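You operate a simulated robot arm through the tools that you are given. There is no shell and no other tool. Be economical: measure what you need, move in short steps, check, and stop when the job is done.

You run a simulated robot arm. Do the job below in one go: nothing can be reset, and whatever is moved stays where it is left.

TASK
Unpack the orange lunch box: ice pack into the white rack, yellow yoghurt on the counter. Close the box.
Fine: the yoghurt stands on the wall side of the small white rack.
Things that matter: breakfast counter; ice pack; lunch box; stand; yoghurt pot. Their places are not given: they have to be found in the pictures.

It is judged by the outcome, as a careful person would: the job done as asked, and still so three seconds after it is handed in. It fails if anything else is knocked over, pushed out of place, dropped, spilled or broken.

THE ROBOT
A 5-joint arm with a two-finger parallel gripper, fixed in place. Base frame: the origin is at the foot of the arm, x ahead of it, y to its left, z up; the work surface is at about z = 0. Readings come in mm, degrees, newtons and seconds.
With the tool pointing down near the work surface it reaches from about 260 to 680 mm from the base axis. Its first joint turns from -66.0 to 66.0 degrees. The tool tilts only in the upright plane through the base axis and itself; it spins freely about its own axis. Payload 2.9 kg.
Tool frame: the origin (TCP) lies between the finger pads and is the grasp point; the fingertips stand 30 mm ahead of it; z points along the fingers, y is the line along which they close. The gripper opens to 110 mm. The fingers are 20 mm wide and 10 mm thick; the gripper's body (48 by 112 mm) begins 55 mm behind the TCP.
Orientation is told as [roll, pitch, yaw] about the base's x, y, z axes, in that order, counted from this pose: with the fingers straight down and closing along the base's y, the tool's x points along the base's -x, its y along +y and its z along -z.

THE INTERFACE
- The arm moves only by the tool servo_tool. Its argument "steps" is a list of rows, each a list of 6 numbers: the shift along the tool's x, y, z in mm, then the turn, a rotation vector about the tool's x, y, z in rad. In form: [[tx, ty, tz, wx, wy, wz], ...]. A call has 1 to 20 rows; each row shifts and turns the commanded pose from where the row before left it, along the tool's axes as they then stand. "gripper" is the opening, from 0 (shut) to 1 (fully open), set as the call begins (left out, the last holds). A row lasts 0.2 s, in which the tool goes at most 50 mm and 8.6 degrees; a call with a longer step from one row to the next is refused whole, and so is a gripper value outside its range. Where a pose cannot be reached the arm comes as near as it can. A force on the tool above 40 N (or 10 N above the force at the start of the call, whichever is more), or a blocked arm, ends the call early, and 0.2 s more pass. Each finger travels about 108 mm/s and halts on what it meets, pressing with about 34 N; the grip force reading is that of the motor and also rises with nothing between the fingers. The clock runs only during rows and for 0.2 s after the last one: add rows that do not move to give the fingers time. It gives the time, the measured TCP pose, the force on the tool (base axes), the opening and the grip force at its end, in the units of the frame above (readings bear some noise), with the torque about the TCP (base axes, N m) and any sound that the robot's microphone picked up.
- Cameras (640 x 400 px; columns grow to the right, rows downward): "scene" is fixed at [45, -465.5, 598.5]; the picture's right is [0.66, -0.75, 0.00], its down [-0.46, -0.41, -0.78] and it looks along [0.59, 0.52, -0.62] (base axes); focal length 331 px, centre (320, 200). "wrist" rides on the gripper at [72, 17, -103] in the tool frame; the picture's right is [-0.23, 0.97, 0.00], its down [-0.76, -0.18, -0.62] and it looks along [-0.61, -0.14, 0.78] (tool axes); focal length 222 px, centre (320, 200).
- grab_frame(camera): a new picture of that camera. It takes no simulated time.
- point_at(camera, pixels): for up to 12 pixels [column, row] of the newest picture of that camera ("zoom" is the newest enlarged one), the place [x, y, z] in the base frame of the surface seen there, good to about 3 mm. It takes no simulated time.
- inspect(camera, box): a new picture of the part [left, top, right, bottom] of that camera's present view, enlarged. It takes no simulated time.
- finish_job(): hands the job in; it is judged then, once.

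Work in short steps. Measure before you move; look again where a grasp or a placing could have gone wrong, and mend it. You have 80 turns and 46 pictures in all, those below and enlarged ones among them. Open the gripper and draw the arm clear of the work before you hand the job in, unless the task says otherwise; then end with one line.

The tools are called after "Call:" as name(argument=value, ...) on one line, values as JSON. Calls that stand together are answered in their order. servo_tool: Moves the arm, as the interface text tells. Its arguments: {"type":"object","properties":{"steps":{"type":"array"},"gripper":{"type":"number"}},"required":["steps"]} The other tools are called the same way: grab_frame (camera) takes a picture; point_at (camera, pixels) gives the place of the surface under pixels of a picture; inspect (camera, box) takes an enlarged picture of a part of a camera's view; finish_job () hands the job in.

At the start:

```text
time_s: 0.0
ee_pos: [485.0, 110.0, 322.5]
ee_rot: [0.0, 0.0, 0.0]
ft_force: [0.1, 0.5, -0.8]
torque: [-0.01, 0.0, 0.01]
gripper_width: 110.1
grip_force: 0.0
```

scene: 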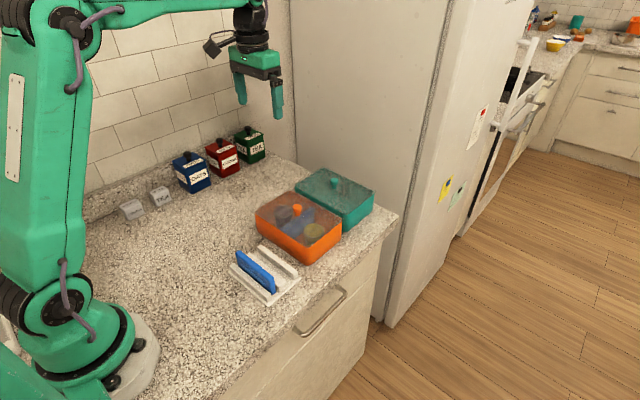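
wrist: 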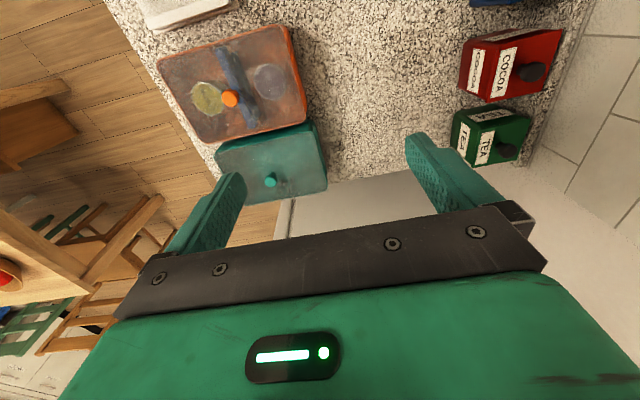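

The orange box (scene ~300,225) has a closed lid with a knob; the white rack (~265,275) already holds a blue plate. I zoom in on both.

Call:
inspect(camera="scene", box=[220, 160, 400, 310])

Call:
inspect(camera="wrist", box=[120, 0, 340, 200])

```text
2.67 times, centred on (310, 235) of scene
```

zoom: 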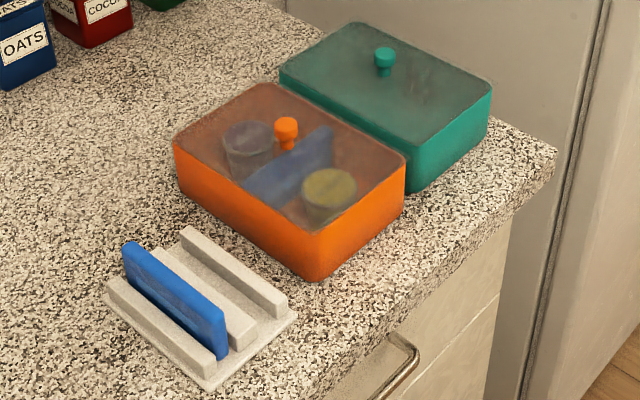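

```text
2.00 times, centred on (230, 100) of wrist
```

zoom: 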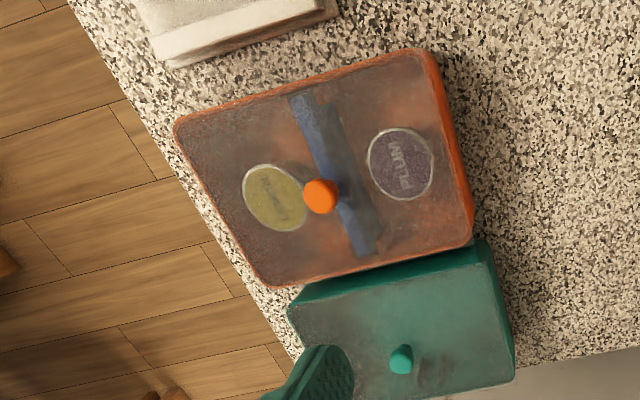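

I measure box lid corners, knob and pots in the wrist zoom, and box and rack points in the scene picture.

Call:
point_at(camera="zoom", pixels=[[320, 194], [182, 125], [425, 55], [468, 240], [275, 282], [277, 200], [400, 165], [310, 110], [362, 245], [402, 355], [500, 20], [180, 55]])

Call:
point_at(camera="scene", pixels=[[230, 266], [247, 251], [269, 278], [259, 246], [273, 243], [300, 274], [269, 304], [285, 285], [296, 206], [281, 265], [262, 240], [200, 260]])

Call:
inspect(camera="scene", box=[220, 230, 310, 310])

```text
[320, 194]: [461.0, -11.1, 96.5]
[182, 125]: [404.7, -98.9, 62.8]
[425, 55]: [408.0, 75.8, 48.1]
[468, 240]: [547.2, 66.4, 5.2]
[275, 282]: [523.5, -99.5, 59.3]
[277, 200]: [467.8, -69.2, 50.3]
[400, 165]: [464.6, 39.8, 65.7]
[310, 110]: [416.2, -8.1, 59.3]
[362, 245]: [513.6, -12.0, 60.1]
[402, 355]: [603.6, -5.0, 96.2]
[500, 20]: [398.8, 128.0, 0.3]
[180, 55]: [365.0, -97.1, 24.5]
```

```text
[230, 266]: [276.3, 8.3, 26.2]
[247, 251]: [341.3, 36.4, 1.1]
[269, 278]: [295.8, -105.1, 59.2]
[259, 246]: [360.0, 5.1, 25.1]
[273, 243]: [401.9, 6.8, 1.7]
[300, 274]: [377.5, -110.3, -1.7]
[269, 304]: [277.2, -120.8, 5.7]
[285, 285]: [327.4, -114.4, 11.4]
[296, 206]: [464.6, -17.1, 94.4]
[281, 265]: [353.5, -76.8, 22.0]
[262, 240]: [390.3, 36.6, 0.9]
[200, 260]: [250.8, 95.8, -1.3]
```

```text
5.00 times, centred on (265, 270) of scene
```

zoom: 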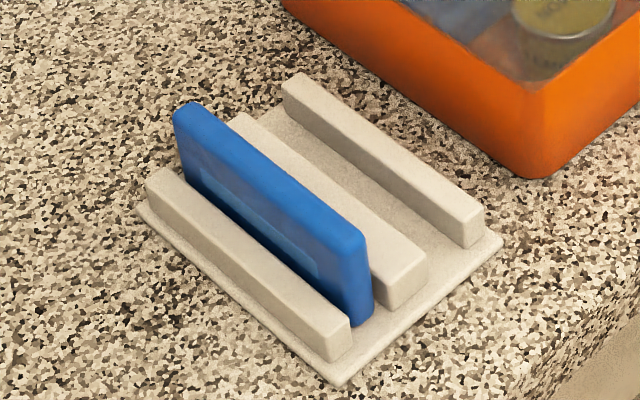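

I measure rail edges of the rack and the free slot in this zoom.

Call:
point_at(camera="zoom", pixels=[[190, 108], [360, 240], [240, 116], [415, 265], [295, 85], [470, 225], [430, 225], [275, 115], [165, 175], [335, 345], [440, 250], [300, 100]])

Call:
inspect(camera="scene", box=[250, 170, 350, 270])

```text
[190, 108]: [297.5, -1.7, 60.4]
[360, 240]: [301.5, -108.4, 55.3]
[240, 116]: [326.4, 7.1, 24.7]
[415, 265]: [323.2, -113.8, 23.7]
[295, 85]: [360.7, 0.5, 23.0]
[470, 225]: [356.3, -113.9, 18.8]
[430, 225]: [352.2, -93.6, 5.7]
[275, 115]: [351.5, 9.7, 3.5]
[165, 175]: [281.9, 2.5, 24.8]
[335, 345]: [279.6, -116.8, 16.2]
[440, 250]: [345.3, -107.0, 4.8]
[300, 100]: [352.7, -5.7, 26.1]
```

```text
4.00 times, centred on (300, 220) of scene
```

zoom: 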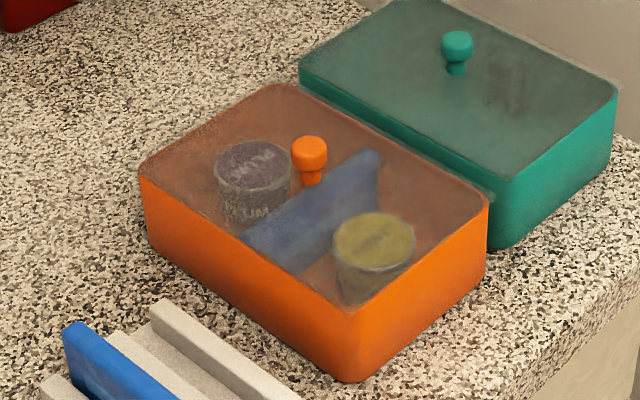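

Box lid spans about x 400-523, y -100..75 with knob at (462,-13,96). I check the canisters for where to park the lid, and move above the knob.

Call:
point_at(camera="scene", pixels=[[132, 218], [160, 206], [194, 192], [224, 175], [252, 160], [250, 200], [150, 250], [290, 170], [297, 195], [258, 215], [343, 245], [310, 262]])

Call:
servo_tool(steps=[[8, -41, 30, 0, 0, 0], [8, -41, 30, 0, 0, 0], [7, -40, 30, 0, 0, 0], [0, 0, 40, 0, 0, 0], [0, 0, 0, 0, 0, 0]], gripper=0.6)

Call:
grab_frame(camera="wrist")

```text
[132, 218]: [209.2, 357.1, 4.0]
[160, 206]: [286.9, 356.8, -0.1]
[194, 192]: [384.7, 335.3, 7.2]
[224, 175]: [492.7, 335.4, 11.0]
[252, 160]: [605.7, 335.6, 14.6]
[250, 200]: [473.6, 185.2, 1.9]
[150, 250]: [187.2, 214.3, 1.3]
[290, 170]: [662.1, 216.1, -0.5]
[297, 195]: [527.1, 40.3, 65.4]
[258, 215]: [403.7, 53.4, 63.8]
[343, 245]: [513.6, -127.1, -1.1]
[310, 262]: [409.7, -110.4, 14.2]
```

```text
refused: row 1 steps farther than a row can; nothing moved
```

```text
39 pictures are left
```

wrist: 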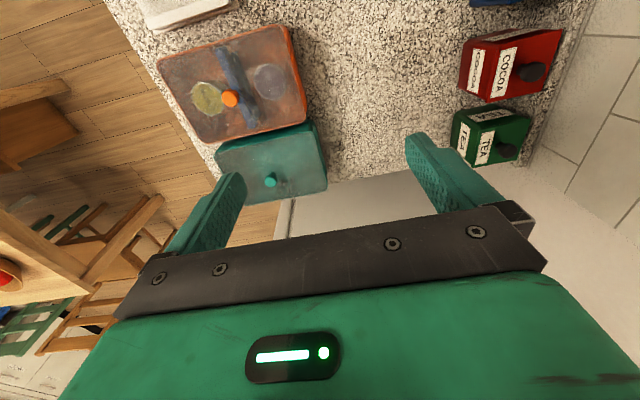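

The step was over 50 mm; I redo it with shorter rows.

Call:
servo_tool(steps=[[6, -30, 30, 0, 0, 0], [6, -30, 30, 0, 0, 0], [6, -31, 30, 0, 0, 0], [5, -31, 30, 0, 0, 0], [0, 0, 20, 0, 0, 0], [0, 0, 0, 0, 0, 0]], gripper=0.6)

Call:
grab_frame(camera="wrist")

```text
time_s: 1.4
ee_pos: [463.3, -12.9, 183.6]
ee_rot: [0.0, 0.1, 0.0]
ft_force: [0.6, -0.4, -0.5]
torque: [0.0, 0.01, 0.01]
gripper_width: 65.9
grip_force: 0.1
```

```text
38 pictures are left
```

wrist: 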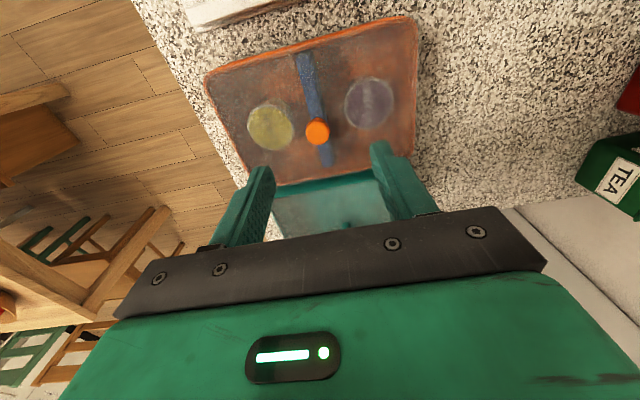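

The knob is at wrist (317,131). I measure it and the lid edges from nearer.

Call:
point_at(camera="wrist", pixels=[[317, 128], [317, 140], [305, 131], [329, 131], [215, 100], [300, 45], [411, 90], [335, 165], [312, 112], [270, 125], [371, 102]])

```text
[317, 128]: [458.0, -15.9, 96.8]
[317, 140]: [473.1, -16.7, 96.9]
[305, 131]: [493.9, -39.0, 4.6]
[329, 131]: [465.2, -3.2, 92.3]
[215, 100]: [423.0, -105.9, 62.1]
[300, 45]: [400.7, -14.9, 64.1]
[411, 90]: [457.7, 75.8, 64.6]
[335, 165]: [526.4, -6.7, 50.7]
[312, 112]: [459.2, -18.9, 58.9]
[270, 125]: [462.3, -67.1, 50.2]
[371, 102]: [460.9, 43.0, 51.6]
```

Knob centre is about (463,-15,96). I descend to TCP z≈95 and close.

Call:
servo_tool(steps=[[0, -2, 30, 0, 0, 0], [0, 0, 30, 0, 0, 0], [0, 0, 20, 0, 0, 0], [0, 0, 9, 0, 0, 0]], gripper=0.6)

Call:
servo_tool(steps=[[0, 0, 0, 0, 0, 0], [0, 0, 0, 0, 0, 0], [0, 0, 0, 0, 0, 0]], gripper=0.0)

```text
time_s: 2.4
ee_pos: [462.5, -12.6, 100.2]
ee_rot: [0.1, 0.0, -0.1]
ft_force: [-3.8, 0.3, 6.7]
torque: [-0.01, 0.13, 0.0]
gripper_width: 66.0
grip_force: 0.1
stopped in row 4: the force on the tool passed its limit at 54 N (the readings are from after the stop); the commanded pose is now the measured one
```

```text
time_s: 3.2
ee_pos: [462.8, -13.3, 99.1]
ee_rot: [0.0, -0.2, -0.2]
ft_force: [2.0, -6.6, 8.4]
torque: [-0.22, -0.12, -0.05]
gripper_width: 20.8
grip_force: 33.7
```

The tips touched the lid at about z 99 but the knob is held (20.8 mm, 33.7 N). I lift straight up.

Call:
servo_tool(steps=[[0, 0, -5, 0, 0, 0], [0, 0, -10, 0, 0, 0], [0, 0, -15, 0, 0, 0], [0, 0, -25, 0, 0, 0], [0, 0, -25, 0, 0, 0], [0, 0, 0, 0, 0, 0]])

Call:
grab_frame(camera="scene")

```text
time_s: 4.6
ee_pos: [460.6, -14.1, 179.1]
ee_rot: [-0.1, 0.0, 0.0]
ft_force: [-0.2, 0.1, -0.7]
torque: [0.01, -0.02, 0.0]
gripper_width: 20.9
grip_force: 34.1
heard: snap
```

```text
37 pictures are left
```

scene: 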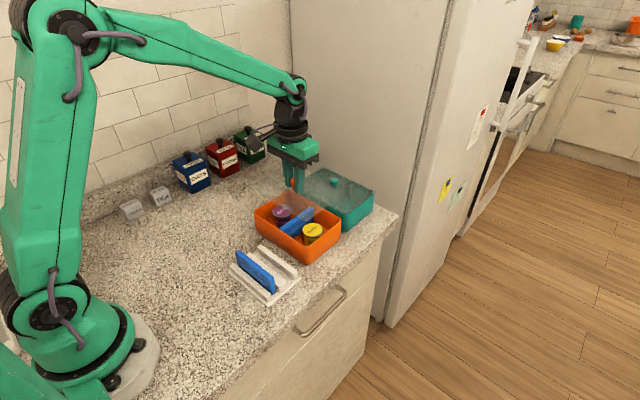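

A snap was heard; I look closely to confirm the lid is off and held whole.

Call:
inspect(camera="scene", box=[230, 150, 390, 270])

Call:
grab_frame(camera="wrist")

```text
3.33 times, centred on (310, 210) of scene
```

zoom: 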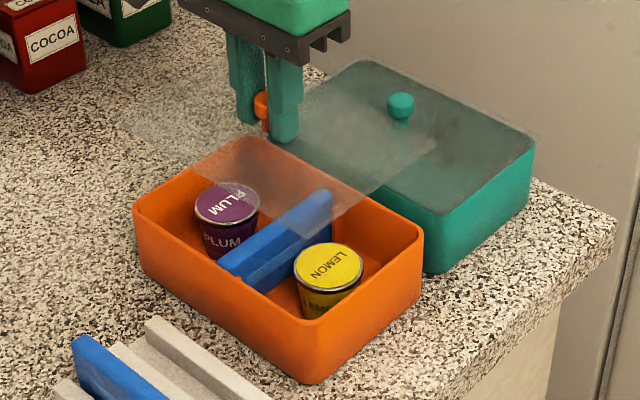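

```text
35 pictures are left
```

wrist: 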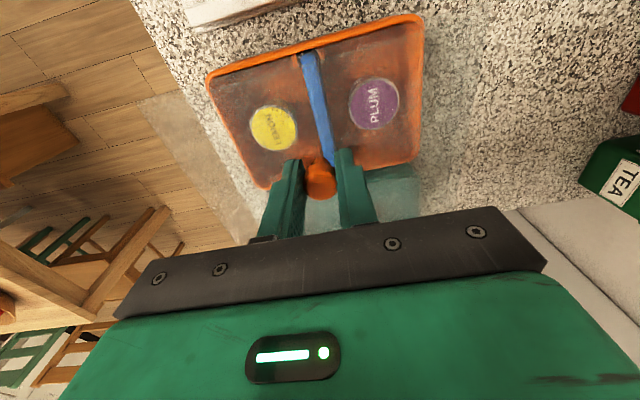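

The lid is held level. I carry it left to free counter around (440,190).

Call:
servo_tool(steps=[[3, 35, 0, 0, 0, 0], [3, 35, 0, 0, 0, 0], [3, 35, 0, 0, 0, 0], [3, 35, 0, 0, 0, 0], [4, 35, 0, 0, 0, 0], [4, 29, 0, 0, 0, 0], [0, 0, 35, 0, 0, 0], [0, 0, 35, 0, 0, 0], [0, 0, 30, 0, 0, 0], [0, 0, 18, 0, 0, 0], [0, 0, 0, 0, 0, 0]])

Call:
inspect(camera="scene", box=[170, 140, 350, 290])

```text
time_s: 7.0
ee_pos: [444.2, 191.1, 60.4]
ee_rot: [0.1, 0.0, -0.1]
ft_force: [-0.9, 0.3, -0.1]
torque: [-0.01, -0.03, 0.0]
gripper_width: 20.7
grip_force: 34.2
```

```text
2.67 times, centred on (260, 215) of scene
```

zoom: 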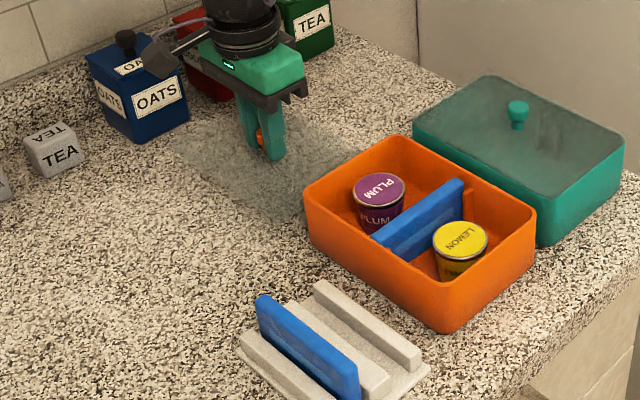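

Clear of everything; I lower in small steps until contact.

Call:
servo_tool(steps=[[0, 0, 6, 0, 0, 0], [0, 0, 5, 0, 0, 0], [0, 0, 4, 0, 0, 0], [0, 0, 3, 0, 0, 0], [0, 0, 3, 0, 0, 0], [0, 0, 2, 0, 0, 0], [0, 0, 2, 0, 0, 0]])

```text
time_s: 8.8
ee_pos: [442.7, 190.6, 39.7]
ee_rot: [0.0, -0.2, 0.0]
ft_force: [-1.9, -0.2, 5.3]
torque: [-0.13, 0.04, 0.0]
gripper_width: 21.2
grip_force: 34.0
stopped in row 7: the force on the tool passed its limit at 42 N (the readings are from after the stop); the commanded pose is now the measured one
```

The lid rests on the counter at TCP z≈39.7. I release and rise.

Call:
servo_tool(steps=[[0, 0, 0, 0, 0, 0], [0, 0, 0, 0, 0, 0]], gripper=0.5)

Call:
servo_tool(steps=[[0, 0, -30, 0, 0, 0], [0, 0, -40, 0, 0, 0], [0, 0, -40, 0, 0, 0], [0, 0, -40, 0, 0, 0], [-3, -40, 0, 0, 0, 0], [-3, -40, 0, 0, 0, 0], [-3, -40, 0, 0, 0, 0], [-3, -40, 0, 0, 0, 0], [0, -40, 0, 0, 0, 0], [0, 0, 0, 0, 0, 0]])

Call:
grab_frame(camera="wrist")

Call:
inspect(camera="scene", box=[170, 140, 350, 290])

```text
time_s: 9.3
ee_pos: [442.8, 191.0, 40.3]
ee_rot: [0.1, -0.3, 0.0]
ft_force: [1.7, 2.0, 4.3]
torque: [-0.05, -0.04, 0.07]
gripper_width: 53.7
grip_force: 0.0
```

```text
time_s: 11.6
ee_pos: [455.0, -12.9, 186.7]
ee_rot: [0.0, -0.2, -0.1]
ft_force: [0.6, 0.4, -0.5]
torque: [-0.01, 0.02, 0.01]
gripper_width: 54.9
grip_force: 0.0
```

```text
33 pictures are left
```

wrist: 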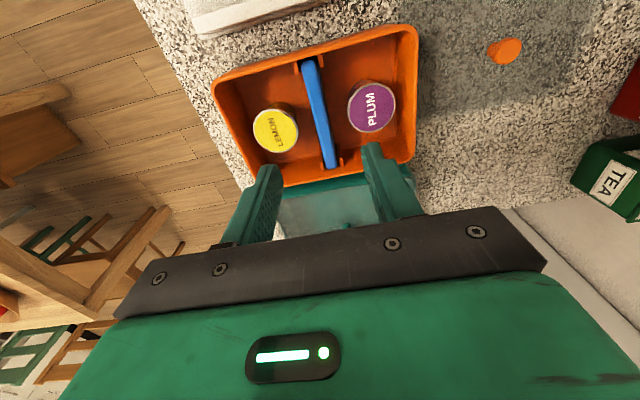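

```text
2.67 times, centred on (260, 215) of scene
```

zoom: 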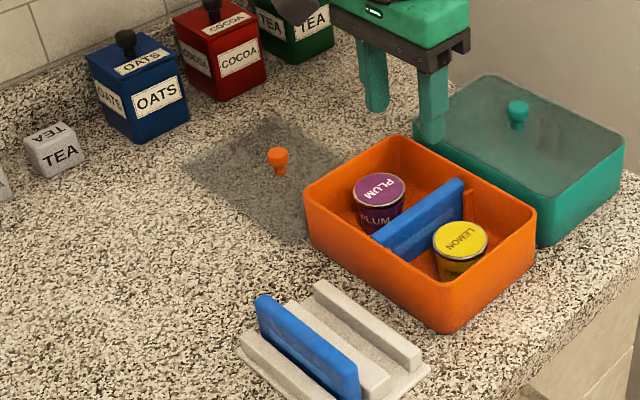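

The lid lies flat on the counter. I zoom into the box and measure the ice pack and pots.

Call:
inspect(camera="wrist", box=[200, 10, 430, 200])

Call:
point_at(camera="wrist", pixels=[[308, 60], [315, 90], [322, 120], [331, 164], [275, 131], [372, 107], [255, 128], [296, 130], [276, 110], [274, 150], [350, 107], [395, 107]])

```text
2.11 times, centred on (315, 105) of wrist
```

zoom: 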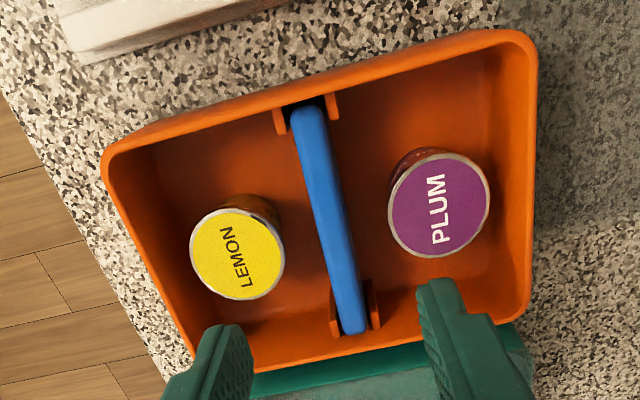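

```text
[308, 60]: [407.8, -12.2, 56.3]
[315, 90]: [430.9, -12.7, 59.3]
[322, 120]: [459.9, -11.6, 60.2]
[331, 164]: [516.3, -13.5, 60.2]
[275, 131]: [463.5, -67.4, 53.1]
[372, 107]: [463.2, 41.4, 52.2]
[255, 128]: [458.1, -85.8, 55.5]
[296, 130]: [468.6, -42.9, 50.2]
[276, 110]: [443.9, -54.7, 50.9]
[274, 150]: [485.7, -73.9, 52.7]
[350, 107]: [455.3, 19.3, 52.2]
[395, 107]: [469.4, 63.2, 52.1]
```

The pack stands at y≈-12.5, x 408-518, top z 60; pots leave ~24 mm on each side. Before grasping I move over the rack to measure the free slot.

Call:
servo_tool(steps=[[30, -12, -15, 0, 0, 0], [30, -12, -15, 0, 0, 0], [30, -12, -10, 0, 0, 0], [30, -11, 0, 0, 0, 0], [25, 0, 0, 0, 0, 0], [0, 0, 0, 0, 0, 0]])

Call:
inspect(camera="wrist", box=[200, 20, 420, 180])

```text
time_s: 12.9
ee_pos: [308.1, -55.8, 228.5]
ee_rot: [-0.1, -0.2, 0.1]
ft_force: [-0.4, -0.1, -0.4]
torque: [0.01, 0.02, 0.0]
gripper_width: 54.9
grip_force: 0.1
```

```text
2.50 times, centred on (310, 100) of wrist
```

zoom: 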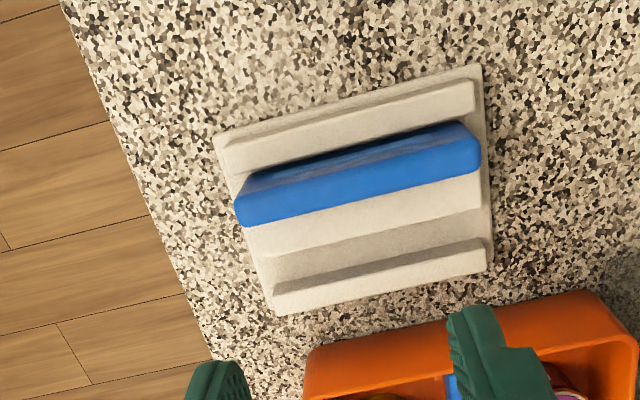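

I measure the slot: mid-rail and far-rail edges near both ends, the slot floor and the existing pack.

Call:
point_at(camera="zoom", pixels=[[255, 248], [268, 260], [275, 288], [480, 204], [480, 244], [370, 225], [375, 242], [378, 264], [385, 285], [370, 205], [250, 222], [465, 170]])

```text
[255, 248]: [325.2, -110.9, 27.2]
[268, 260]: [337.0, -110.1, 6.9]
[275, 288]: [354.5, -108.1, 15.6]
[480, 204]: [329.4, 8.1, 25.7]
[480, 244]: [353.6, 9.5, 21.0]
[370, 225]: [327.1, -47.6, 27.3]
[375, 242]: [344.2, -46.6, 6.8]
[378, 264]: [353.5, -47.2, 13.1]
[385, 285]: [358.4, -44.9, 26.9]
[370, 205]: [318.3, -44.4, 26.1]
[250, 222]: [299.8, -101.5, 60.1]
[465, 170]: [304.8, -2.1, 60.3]
```

I sample a finer profile across the free slot at two places.

Call:
point_at(camera="zoom", pixels=[[290, 243], [291, 247], [292, 251], [293, 255], [298, 277], [299, 281], [299, 285], [450, 207], [451, 211], [452, 215], [455, 248], [456, 254]])

```text
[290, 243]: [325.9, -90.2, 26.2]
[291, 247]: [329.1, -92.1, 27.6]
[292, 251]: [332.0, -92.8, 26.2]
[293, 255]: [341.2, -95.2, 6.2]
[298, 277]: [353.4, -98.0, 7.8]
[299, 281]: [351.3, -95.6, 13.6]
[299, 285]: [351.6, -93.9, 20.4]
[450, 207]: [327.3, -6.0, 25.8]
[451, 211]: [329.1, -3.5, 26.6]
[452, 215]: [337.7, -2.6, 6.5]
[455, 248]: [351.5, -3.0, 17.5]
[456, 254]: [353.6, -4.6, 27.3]
```

The free slot runs x 331-352, centre ≈341.5, y centre ≈-52. I go above the pack with the gripper narrowed to ~30 mm.

Call:
servo_tool(steps=[[-32, 9, 0, 0, 0, 0], [-32, 9, 0, 0, 0, 0], [-32, 9, 10, 0, 0, 0], [-32, 9, 30, 0, 0, 0], [-27, 7.5, 35, 0, 0, 0], [0, 0, 35, 0, 0, 0], [0, 0, 0, 0, 0, 0]], gripper=0.27)

Call:
inspect(camera="wrist", box=[200, 40, 440, 240])

```text
time_s: 14.6
ee_pos: [467.1, -12.6, 118.0]
ee_rot: [0.0, -0.3, 0.1]
ft_force: [0.0, 0.9, 0.0]
torque: [-0.03, 0.02, -0.03]
gripper_width: 29.5
grip_force: 0.0
```

```text
2.00 times, centred on (320, 140) of wrist
```

zoom: 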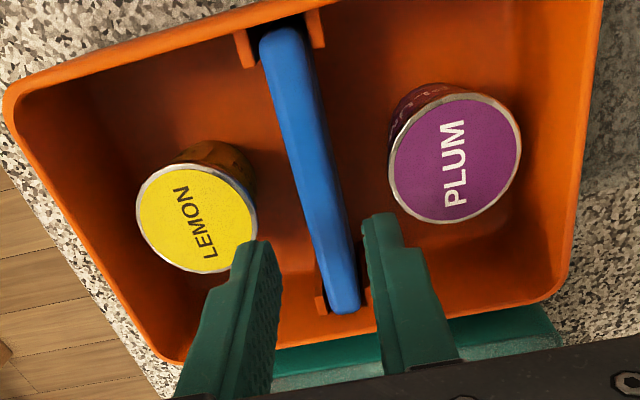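

The fingers straddle the pack; I verify the pack's centre line and pot edges before descending.

Call:
point_at(camera="zoom", pixels=[[285, 40], [300, 120], [320, 200], [340, 290], [200, 215], [457, 158], [257, 215], [390, 160], [137, 205], [521, 150], [310, 170], [330, 170]])

```text
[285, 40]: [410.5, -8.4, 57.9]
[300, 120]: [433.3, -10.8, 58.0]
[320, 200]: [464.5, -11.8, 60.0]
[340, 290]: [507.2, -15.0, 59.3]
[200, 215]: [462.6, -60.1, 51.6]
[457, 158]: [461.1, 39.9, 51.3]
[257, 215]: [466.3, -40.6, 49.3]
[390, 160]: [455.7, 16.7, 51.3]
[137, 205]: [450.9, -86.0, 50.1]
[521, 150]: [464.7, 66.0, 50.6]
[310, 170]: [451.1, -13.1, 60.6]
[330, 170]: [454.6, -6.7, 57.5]
```

Pots' inner edges at y -40.6 and 16.7, pack ≈-11.8: there is room. I descend to z≈63 and watch the force.

Call:
servo_tool(steps=[[3, 0.5, 20, 0, 0, 0], [1, 0, 18, 0, 0, 0], [0, 0, 10, 0, 0, 0], [0, 0, 7, 0, 0, 0], [0, 0, 0, 0, 0, 0]], gripper=0.27)

Call:
servo_tool(steps=[[0, 0, 0, 0, 0, 0], [0, 0, 0, 0, 0, 0], [0, 0, 0, 0, 0, 0]], gripper=0.0)

Call:
servo_tool(steps=[[0, 0, -5, 0, 0, 0], [0, 0, -15, 0, 0, 0], [0, 0, -25, 0, 0, 0], [0, 0, -35, 0, 0, 0], [0, 0, 0, 0, 0, 0]])

Call:
grab_frame(camera="scene")

```text
time_s: 15.8
ee_pos: [460.8, -13.3, 62.3]
ee_rot: [0.0, -0.2, 0.0]
ft_force: [-0.1, -0.2, 0.8]
torque: [-0.03, 0.02, 0.01]
gripper_width: 29.6
grip_force: 0.0
```

```text
time_s: 16.6
ee_pos: [461.9, -12.6, 64.0]
ee_rot: [0.0, -0.2, -0.1]
ft_force: [-0.3, -0.2, 0.2]
torque: [-0.01, -0.02, -0.04]
gripper_width: 14.2
grip_force: 34.0
```

```text
time_s: 17.8
ee_pos: [460.5, -13.4, 145.1]
ee_rot: [0.1, -0.2, 0.0]
ft_force: [-0.4, 0.4, -1.5]
torque: [0.0, 0.01, 0.02]
gripper_width: 14.4
grip_force: 33.7
```

```text
28 pictures are left
```

scene: 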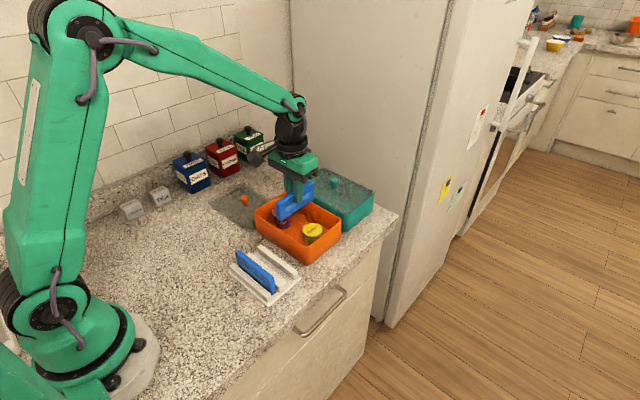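

The pack is held (14.3 mm). I raise a bit, spin the tool +90° about its axis so the pack runs along y, then check.

Call:
servo_tool(steps=[[0, 0, -20, 0, 0, 0.1428], [0, 0, 0, 0, 0, 0.1428], [0, 0, 0, 0, 0, 0.1428], [0, 0, 0, 0, 0, 0.1428], [0, 0, 0, 0, 0, 0.1428], [0, 0, 0, 0, 0, 0.1428], [0, 0, 0, 0, 0, 0.1428], [0, 0, 0, 0, 0, 0.1428], [0, 0, 0, 0, 0, 0.1428], [0, 0, 0, 0, 0, 0.1428], [0, 0, 0, 0, 0, 0.1428], [0, 0, 0, 0, 0, 0]])

```text
time_s: 20.4
ee_pos: [459.1, -12.5, 164.9]
ee_rot: [0.1, 0.0, -90.1]
ft_force: [0.0, 0.3, -1.2]
torque: [0.01, -0.02, -0.03]
gripper_width: 14.3
grip_force: 33.8
```

The spin is done (yaw -90°). I move over the free slot and lower to z≈100.

Call:
servo_tool(steps=[[-10, -30, 0, 0, 0, 0], [-10, -30, 0, 0, 0, 0], [-10, -30, 0, 0, 0, 0], [-9, -28, 0, 0, 0, 0], [0, 0, 30, 0, 0, 0], [0, 0, 30, 0, 0, 0], [0, 0, 0, 0, 0, 0]])

Call:
inspect(camera="scene", box=[210, 200, 330, 310])

Call:
grab_frame(camera="wrist")

```text
time_s: 21.9
ee_pos: [340.8, -51.9, 103.9]
ee_rot: [0.1, 0.0, -90.1]
ft_force: [0.1, 0.4, -1.5]
torque: [0.0, -0.01, -0.02]
gripper_width: 14.1
grip_force: 34.7
```

```text
3.64 times, centred on (270, 255) of scene
```

zoom: 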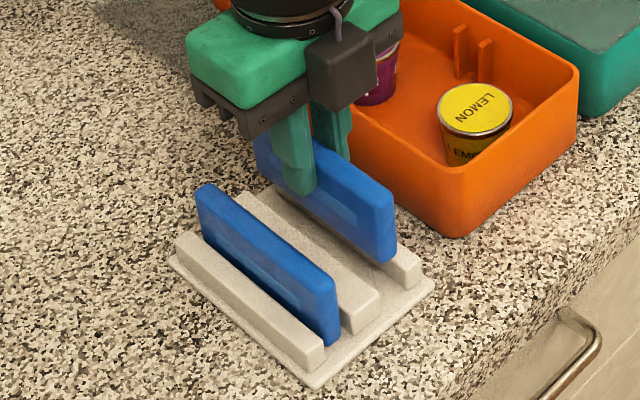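

```text
26 pictures are left
```

wrist: 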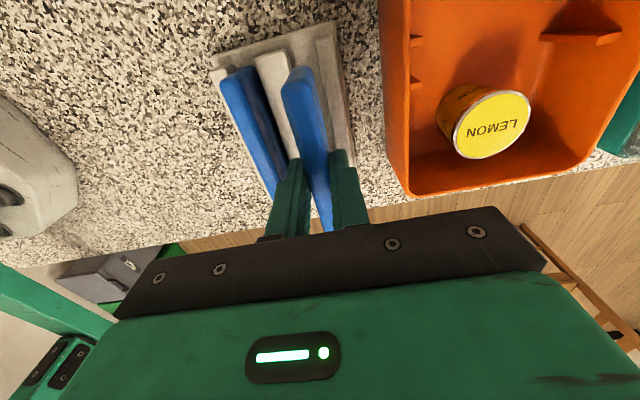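

I check the held pack's position against the slot.

Call:
point_at(camera="wrist", pixels=[[300, 75], [302, 95], [285, 90], [318, 90], [316, 160], [340, 90], [335, 60], [270, 65], [246, 75], [281, 75], [296, 110]])

Call:
point_at(camera="zoom", pixels=[[355, 185], [385, 215], [388, 255], [375, 230], [260, 145], [350, 170], [410, 275], [370, 310]])

```text
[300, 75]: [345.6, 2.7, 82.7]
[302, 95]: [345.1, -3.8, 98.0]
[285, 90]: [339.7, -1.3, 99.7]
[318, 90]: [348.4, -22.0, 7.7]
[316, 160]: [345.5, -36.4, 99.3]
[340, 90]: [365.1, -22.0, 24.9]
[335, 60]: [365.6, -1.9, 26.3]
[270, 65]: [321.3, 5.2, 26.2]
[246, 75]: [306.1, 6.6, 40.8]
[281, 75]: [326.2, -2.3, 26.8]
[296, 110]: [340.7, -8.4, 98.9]
```

```text
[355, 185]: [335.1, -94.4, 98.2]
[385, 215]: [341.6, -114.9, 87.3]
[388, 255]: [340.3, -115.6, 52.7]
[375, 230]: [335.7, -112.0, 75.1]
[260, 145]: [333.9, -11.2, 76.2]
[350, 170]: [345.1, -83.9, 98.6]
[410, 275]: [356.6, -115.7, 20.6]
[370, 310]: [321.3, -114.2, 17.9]
```

Pack faces lie at x≈335-348, within the 331-352 slot. I lower it gently.

Call:
servo_tool(steps=[[2, 0, 12, 0, 0, 0], [0, 0, 12, 0, 0, 0], [0, 0, 8, 0, 0, 0], [0, 0, 3, 0, 0, 0], [0, 0, 2, 0, 0, 0], [0, 0, 2, 0, 0, 0], [0, 0, 2, 0, 0, 0]])

Call:
inspect(camera="scene", box=[210, 200, 330, 310])

```text
time_s: 23.6
ee_pos: [343.3, -49.1, 63.9]
ee_rot: [0.4, 0.1, -90.0]
ft_force: [-7.4, 3.0, 32.9]
torque: [-0.46, 0.44, -0.19]
gripper_width: 14.3
grip_force: 34.2
```

```text
3.64 times, centred on (270, 255) of scene
```

zoom: 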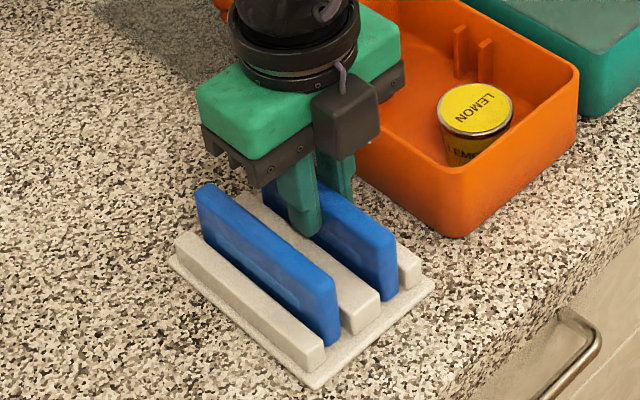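

It's seated (33 N upward, top level with the other pack). I open slightly, to about 25 mm, and rise.

Call:
servo_tool(steps=[[0, 0, -1, 0, 0, 0], [0, 0, 0, 0, 0, 0]], gripper=0.22)

Call:
servo_tool(steps=[[0, 0, -15, 0, 0, 0], [0, 0, -30, 0, 0, 0], [0, 0, -35, 0, 0, 0], [0, 0, -35, 0, 0, 0], [0, 0, -10, 0, 0, 0], [0, 0, 0, 0, 0, 0]])

Call:
inspect(camera="scene", box=[210, 190, 360, 310])

```text
time_s: 24.1
ee_pos: [341.4, -49.6, 62.5]
ee_rot: [0.1, 0.1, -89.9]
ft_force: [0.0, -0.3, -0.4]
torque: [0.0, -0.01, 0.0]
gripper_width: 23.9
grip_force: 0.0
```

```text
time_s: 25.6
ee_pos: [341.5, -47.7, 188.0]
ee_rot: [0.3, 0.0, -90.0]
ft_force: [-0.2, -0.1, 0.3]
torque: [-0.03, -0.02, -0.03]
gripper_width: 24.1
grip_force: 0.1
```

```text
3.33 times, centred on (285, 250) of scene
```

zoom: 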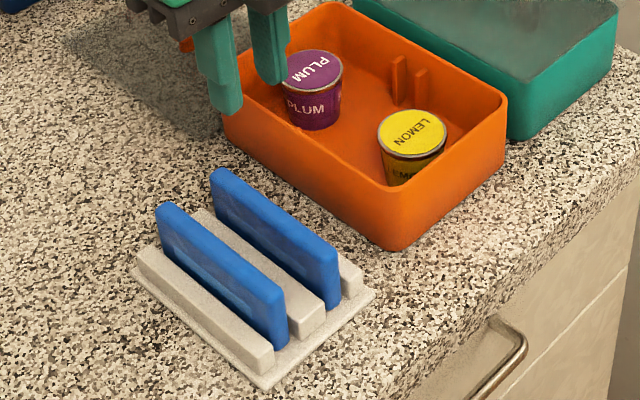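

Pack stands well in the rack. I move over the lemon pot, opening to ~66 mm, to measure it.

Call:
servo_tool(steps=[[-4, 31, 0, 0, 0, 0], [-4, 31, 0, 0, 0, 0], [-4, 31, 0, 0, 0, 0], [-3, 29, 0, 0, 0, 0], [0, 0, 35, 0, 0, 0], [0, 0, 30, 0, 0, 0], [0, 0, 0, 0, 0, 0]], gripper=0.6)

Call:
grab_frame(camera="wrist")

```text
time_s: 27.1
ee_pos: [464.9, -61.0, 123.1]
ee_rot: [0.1, 0.0, -90.0]
ft_force: [1.1, 0.8, 0.2]
torque: [0.0, 0.0, -0.02]
gripper_width: 65.8
grip_force: 0.1
```

```text
23 pictures are left
```

wrist: 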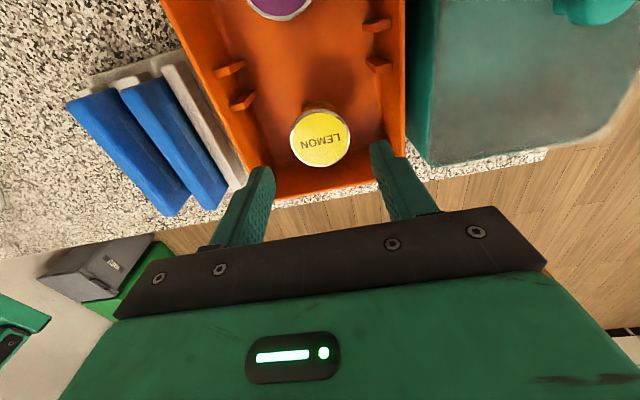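

I measure the pot rim and the neighbouring box walls.

Call:
point_at(camera="wrist", pixels=[[292, 140], [349, 140], [320, 116], [320, 166], [320, 140], [262, 165], [382, 145], [330, 187], [245, 150], [400, 130]])

```text
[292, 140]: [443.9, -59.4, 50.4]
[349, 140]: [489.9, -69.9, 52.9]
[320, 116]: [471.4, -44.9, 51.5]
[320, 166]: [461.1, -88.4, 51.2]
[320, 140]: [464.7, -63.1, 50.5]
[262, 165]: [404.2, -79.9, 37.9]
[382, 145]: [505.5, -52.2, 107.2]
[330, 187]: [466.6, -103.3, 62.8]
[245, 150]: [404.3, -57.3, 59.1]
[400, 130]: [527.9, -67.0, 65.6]
```

Pot centre ≈(466.5,-66), diameter ≈46. I descend to z≈44 and close.

Call:
servo_tool(steps=[[-5, 1.5, 20, 0, 0, 0], [0, 0, 20, 0, 0, 0], [0, 0, 20, 0, 0, 0], [0, 0, 12, 0, 0, 0], [0, 0, 7, 0, 0, 0], [0, 0, 0, 0, 0, 0]], gripper=0.6)

Call:
servo_tool(steps=[[0, 0, 0, 0, 0, 0], [0, 0, 0, 0, 0, 0]], gripper=0.35)

```text
time_s: 28.6
ee_pos: [465.5, -69.5, 44.8]
ee_rot: [0.2, 0.0, -90.0]
ft_force: [0.0, -0.6, -0.1]
torque: [0.0, 0.01, -0.03]
gripper_width: 66.3
grip_force: 0.1
```

```text
time_s: 29.1
ee_pos: [465.6, -69.5, 44.3]
ee_rot: [0.1, -0.1, -90.0]
ft_force: [-0.6, -0.8, -0.2]
torque: [0.01, -0.04, -0.01]
gripper_width: 49.7
grip_force: 33.7
```

Held at 49.7 mm with 34 N. I lift slowly and look.

Call:
servo_tool(steps=[[0, 0, -5, 0, 0, 0], [0, 0, -15, 0, 0, 0], [0, 0, -25, 0, 0, 0], [0, 0, -35, 0, 0, 0], [0, 0, -25, 0, 0, 0], [0, 0, 0, 0, 0, 0]], gripper=0.35)

Call:
inspect(camera="scene", box=[230, 150, 390, 270])

```text
time_s: 30.6
ee_pos: [464.5, -71.3, 151.4]
ee_rot: [0.0, 0.0, -90.0]
ft_force: [-0.5, 0.4, -0.9]
torque: [0.0, 0.0, 0.04]
gripper_width: 49.8
grip_force: 33.7
```

```text
3.33 times, centred on (310, 210) of scene
```

zoom: 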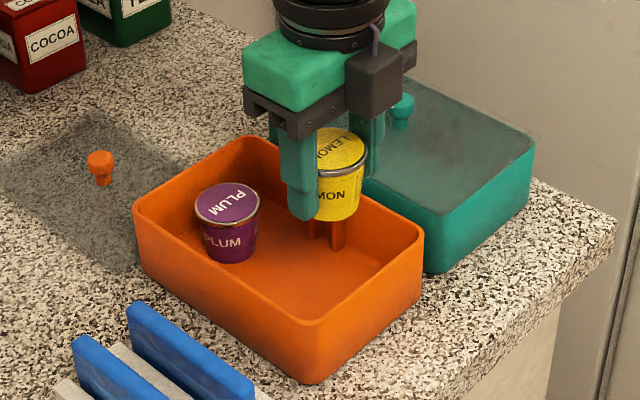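

The pot is held upright. I carry it to (320,62), on the wall side of the rack, and lower to z≈50.

Call:
servo_tool(steps=[[27, -29, 0, 0, 0, 0], [27, -29, 0, 0, 0, 0], [27, -29, 0, 0, 0, 0], [27, -29, 0, 0, 0, 0], [25, -29, 0, 0, 0, 0], [0, 0, 35, 0, 0, 0], [0, 0, 35, 0, 0, 0], [0, 0, 28, 0, 0, 0], [0, 0, 0, 0, 0, 0]])

Call:
inspect(camera="scene", box=[170, 180, 330, 310])

```text
time_s: 32.5
ee_pos: [322.0, 62.5, 50.9]
ee_rot: [0.2, 0.0, -90.0]
ft_force: [0.6, 0.3, -1.1]
torque: [-0.02, 0.03, 0.01]
gripper_width: 49.9
grip_force: 33.8
```

```text
3.08 times, centred on (250, 245) of scene
```

zoom: 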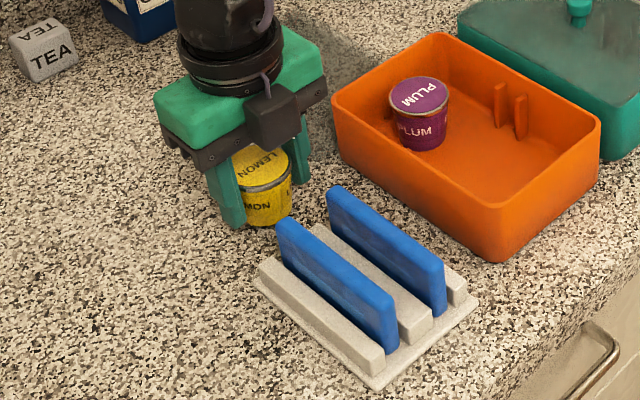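

Just above the counter; I lower in small steps until contact.

Call:
servo_tool(steps=[[0, 0, 4, 0, 0, 0], [0, 0, 2, 0, 0, 0], [0, 0, 1.5, 0, 0, 0], [0, 0, 1.5, 0, 0, 0]])

```text
time_s: 33.5
ee_pos: [321.2, 63.7, 42.3]
ee_rot: [0.2, 0.0, -89.9]
ft_force: [0.4, 0.6, -1.0]
torque: [0.03, -0.01, -0.01]
gripper_width: 49.5
grip_force: 34.5
```

No contact yet; I continue in 1 mm rows.

Call:
servo_tool(steps=[[0, 0, 1, 0, 0, 0], [0, 0, 1, 0, 0, 0], [0, 0, 0, 0, 0, 0]])

```text
time_s: 34.4
ee_pos: [320.8, 63.6, 40.9]
ee_rot: [0.2, 0.0, -90.0]
ft_force: [-0.3, 0.0, 0.2]
torque: [0.02, 0.02, -0.03]
gripper_width: 49.7
grip_force: 33.9
```

Call:
servo_tool(steps=[[0, 0, 1, 0, 0, 0], [0, 0, 0, 0, 0, 0]])

```text
time_s: 35.0
ee_pos: [321.3, 64.6, 40.1]
ee_rot: [0.2, 0.0, -90.0]
ft_force: [-1.1, -2.0, 7.8]
torque: [-0.11, -0.08, -0.04]
gripper_width: 49.8
grip_force: 34.0
```

Contact at z≈40 (7.8 N up). I open and rise straight up.

Call:
servo_tool(steps=[[0, 0, 0, 0, 0, 0], [0, 0, 0, 0, 0, 0]], gripper=0.62)

Call:
servo_tool(steps=[[0, 0, -15, 0, 0, 0], [0, 0, -35, 0, 0, 0], [0, 0, -40, 0, 0, 0], [0, 0, -40, 0, 0, 0], [0, 0, -20, 0, 0, 0], [0, 0, 0, 0, 0, 0]])

Call:
inspect(camera="scene", box=[170, 150, 350, 310])

```text
time_s: 35.5
ee_pos: [321.1, 63.5, 39.3]
ee_rot: [0.3, -0.1, -90.0]
ft_force: [0.3, 0.1, -0.2]
torque: [0.02, -0.01, -0.02]
gripper_width: 68.1
grip_force: 0.0
```

```text
time_s: 37.0
ee_pos: [319.7, 64.4, 191.5]
ee_rot: [0.2, -0.1, -90.1]
ft_force: [0.0, 0.0, 0.0]
torque: [0.02, 0.0, -0.01]
gripper_width: 68.3
grip_force: 0.1
```

```text
2.50 times, centred on (260, 230) of scene
```

zoom: 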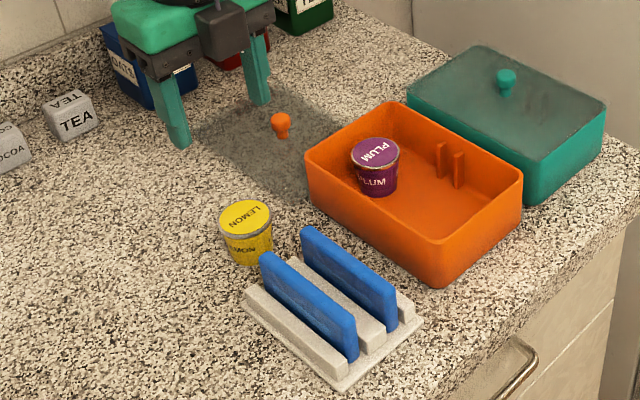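

Yoghurt stands beside the rack. I spin back to yaw 0 and go above the lid knob at about (443,191).

Call:
servo_tool(steps=[[0, 0, 0, 0, 0, -0.1428], [0, 0, 0, 0, 0, -0.1428], [0, 0, 0, 0, 0, -0.1428], [0, 0, 0, 0, 0, -0.1428], [0, 0, 0, 0, 0, -0.1428], [0, 0, 0, 0, 0, -0.1428], [0, 0, 0, 0, 0, -0.1428], [0, 0, 0, 0, 0, -0.1428], [0, 0, 0, 0, 0, -0.1428], [0, 0, 0, 0, 0, -0.1428], [0, 0, 0, 0, 0, -0.1428], [-31, 32, 0, 0, 0, 0], [-31, 32, 0, 0, 0, 0], [-31, 32, 0, 0, 0, 0], [-30, 31, 0, 0, 0, 0], [0, 0, 30, 0, 0, 0], [0, 0, 30, 0, 0, 0], [0, 0, 0, 0, 0, 0]], gripper=0.6)

Call:
inspect(camera="wrist", box=[160, 0, 480, 240])

```text
time_s: 40.8
ee_pos: [444.6, 191.1, 129.1]
ee_rot: [0.2, -0.2, -0.1]
ft_force: [0.0, 0.1, 0.9]
torque: [-0.01, -0.04, 0.02]
gripper_width: 66.2
grip_force: 0.0
```

```text
1.67 times, centred on (320, 120) of wrist
```

zoom: 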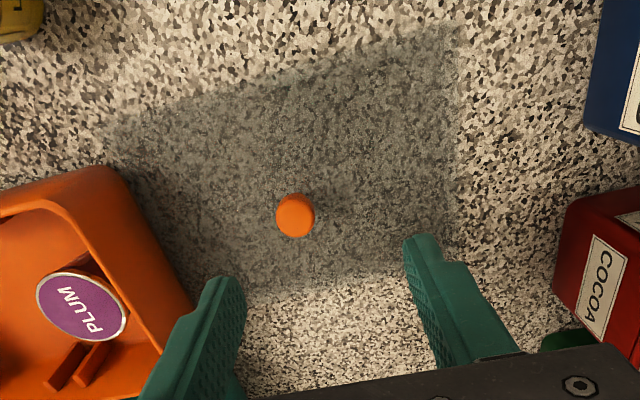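

I check the knob position and lid corners (for its rotation).

Call:
point_at(camera="zoom", pixels=[[295, 200], [295, 225], [295, 213], [280, 213], [310, 213], [108, 125], [455, 28], [455, 250]])

Call:
grab_frame(camera="wrist")

```text
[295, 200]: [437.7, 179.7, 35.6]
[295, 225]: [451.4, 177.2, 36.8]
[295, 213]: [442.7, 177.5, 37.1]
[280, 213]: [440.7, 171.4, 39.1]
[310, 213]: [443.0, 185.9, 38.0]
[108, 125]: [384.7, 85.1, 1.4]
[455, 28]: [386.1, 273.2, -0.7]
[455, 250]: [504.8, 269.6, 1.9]
```

```text
18 pictures are left
```

wrist: 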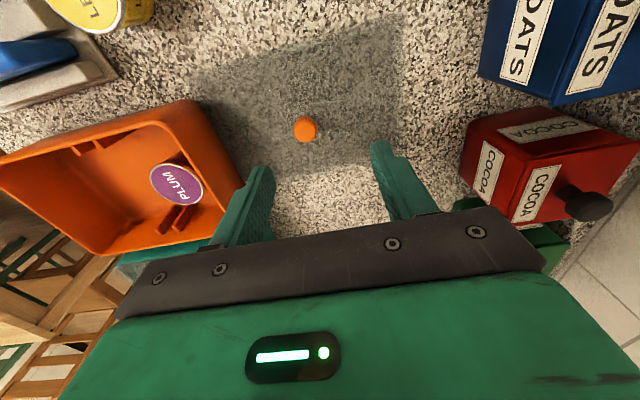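

The knob sits at (443.5,178.5), slightly shifted from the release, so I correct y by -12.5 and descend to z≈42.

Call:
servo_tool(steps=[[1, -12.5, 25, 0, 0, 0], [0, 0, 30, 0, 0, 0], [0, 0, 20, 0, 0, 0], [0, 0, 8, 0, 0, 0], [0, 0, 4, 0, 0, 0], [0, 0, 0, 0, 0, 0]], gripper=0.6)

Call:
inspect(camera="wrist", box=[200, 80, 440, 240])

```text
time_s: 42.1
ee_pos: [443.5, 178.9, 44.1]
ee_rot: [0.0, -0.3, -0.1]
ft_force: [0.0, -0.1, -0.3]
torque: [0.02, -0.05, -0.01]
gripper_width: 65.7
grip_force: 0.0
```

```text
2.50 times, centred on (320, 160) of wrist
```

zoom: 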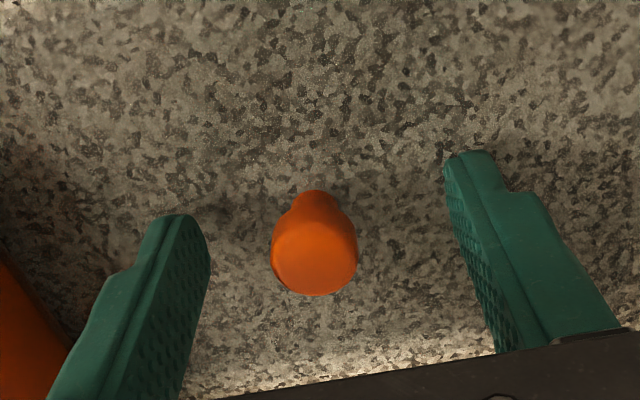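

The knob is between the fingers. I lower 3 mm, close, then lift.

Call:
servo_tool(steps=[[0, 0, 3, 0, 0, 0], [0, 0, 0, 0, 0, 0], [0, 0, 0, 0, 0, 0], [0, 0, 0, 0, 0, 0]], gripper=0.0)

Call:
servo_tool(steps=[[0, 0, -10, 0, 0, 0], [0, 0, -25, 0, 0, 0], [0, 0, -35, 0, 0, 0], [0, 0, -35, 0, 0, 0], [0, 0, -25, 0, 0, 0], [0, 0, 0, 0, 0, 0]])

Call:
grab_frame(camera="wrist")

```text
time_s: 43.1
ee_pos: [443.4, 179.1, 41.2]
ee_rot: [0.1, -0.2, 0.0]
ft_force: [-3.2, -1.2, 10.3]
torque: [-0.22, 0.08, -0.02]
gripper_width: 20.4
grip_force: 34.3
```

```text
time_s: 44.5
ee_pos: [443.5, 179.6, 170.2]
ee_rot: [0.1, -0.2, 0.0]
ft_force: [0.8, 0.6, -0.4]
torque: [-0.07, 0.02, 0.03]
gripper_width: 20.8
grip_force: 34.1
```

```text
16 pictures are left
```

wrist: 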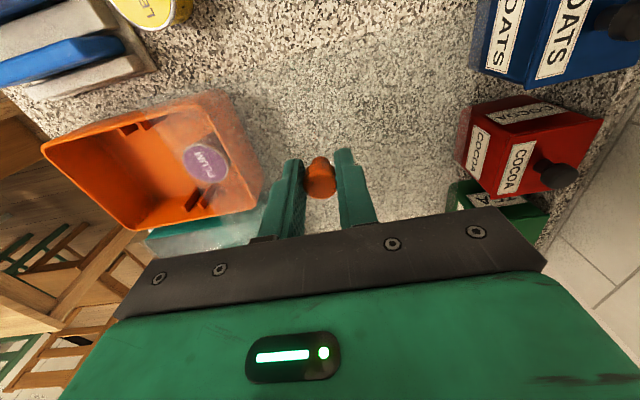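

Lid is held level. I bring it over the box to (463,-13.5), 25 mm above the seat, and look.

Call:
servo_tool(steps=[[-4, -39, 0, 0, 0, 0], [-4, -39, 0, 0, 0, 0], [-4, -39, 0, 0, 0, 0], [-4, -38, 0, 0, 0, 0], [-3.5, -38, 0, 0, 0, 0], [0, 0, 25, 0, 0, 0], [0, 0, 23, 0, 0, 0], [0, 0, 0, 0, 0, 0]])

Call:
inspect(camera="scene", box=[230, 160, 390, 280])

Call:
grab_frame(camera="wrist")

```text
time_s: 46.4
ee_pos: [463.3, -14.5, 122.2]
ee_rot: [0.0, -0.2, -0.1]
ft_force: [0.6, -0.2, -0.1]
torque: [-0.03, 0.0, 0.0]
gripper_width: 20.5
grip_force: 34.2
```

```text
3.33 times, centred on (310, 220) of scene
```

zoom: 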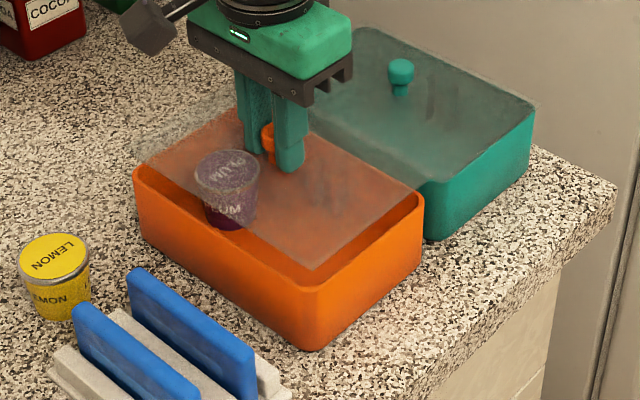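

```text
14 pictures are left
```

wrist: 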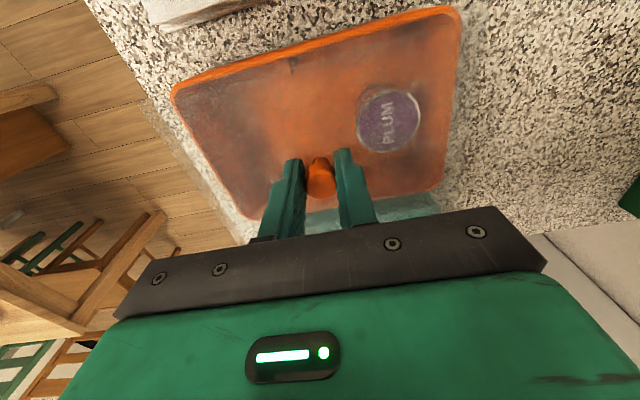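

I measure the box rim corners and lid corners in the scene zoom.

Call:
point_at(camera="zoom", pixels=[[136, 176], [228, 241], [310, 287], [420, 205], [400, 222], [145, 160], [240, 222], [315, 268], [408, 187], [360, 228], [185, 205]])

Call:
point_at(camera="wrist", pixels=[[173, 92], [320, 38], [455, 12], [461, 30], [455, 100], [446, 180], [250, 215], [150, 105], [200, 150]])

```text
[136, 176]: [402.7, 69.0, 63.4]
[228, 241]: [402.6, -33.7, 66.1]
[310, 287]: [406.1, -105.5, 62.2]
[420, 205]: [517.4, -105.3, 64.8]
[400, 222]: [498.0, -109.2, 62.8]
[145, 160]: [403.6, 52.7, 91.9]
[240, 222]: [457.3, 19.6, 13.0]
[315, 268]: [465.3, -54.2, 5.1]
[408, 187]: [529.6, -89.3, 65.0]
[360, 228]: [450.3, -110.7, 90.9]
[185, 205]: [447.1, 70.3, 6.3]
```

```text
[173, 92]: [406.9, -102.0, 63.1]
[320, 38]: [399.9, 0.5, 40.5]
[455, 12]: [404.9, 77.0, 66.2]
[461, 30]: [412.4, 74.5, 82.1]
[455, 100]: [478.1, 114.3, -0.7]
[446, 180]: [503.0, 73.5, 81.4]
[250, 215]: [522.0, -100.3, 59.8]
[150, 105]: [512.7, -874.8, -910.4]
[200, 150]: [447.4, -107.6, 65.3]
```

Box centre ≈(464,-15.5), lid centre within ~1 mm. I lower to the seat in small rows.

Call:
servo_tool(steps=[[0, -0.5, 8, 0, 0, 0], [0, 0, 6, 0, 0, 0], [0, 0, 3, 0, 0, 0], [0, 0, 2, 0, 0, 0], [0, 0, 2, 0, 0, 0], [0, 0, 2, 0, 0, 0]])

Call:
inspect(camera="scene", box=[230, 160, 390, 280])

```text
time_s: 47.8
ee_pos: [463.7, -15.3, 101.7]
ee_rot: [0.0, -0.4, 0.1]
ft_force: [-9.2, 10.8, 30.6]
torque: [-0.13, 0.57, 0.01]
gripper_width: 20.8
grip_force: 33.6
```

```text
3.33 times, centred on (310, 220) of scene
```

zoom: 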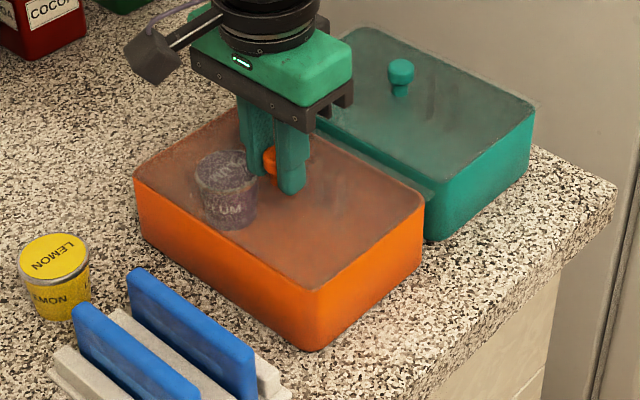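

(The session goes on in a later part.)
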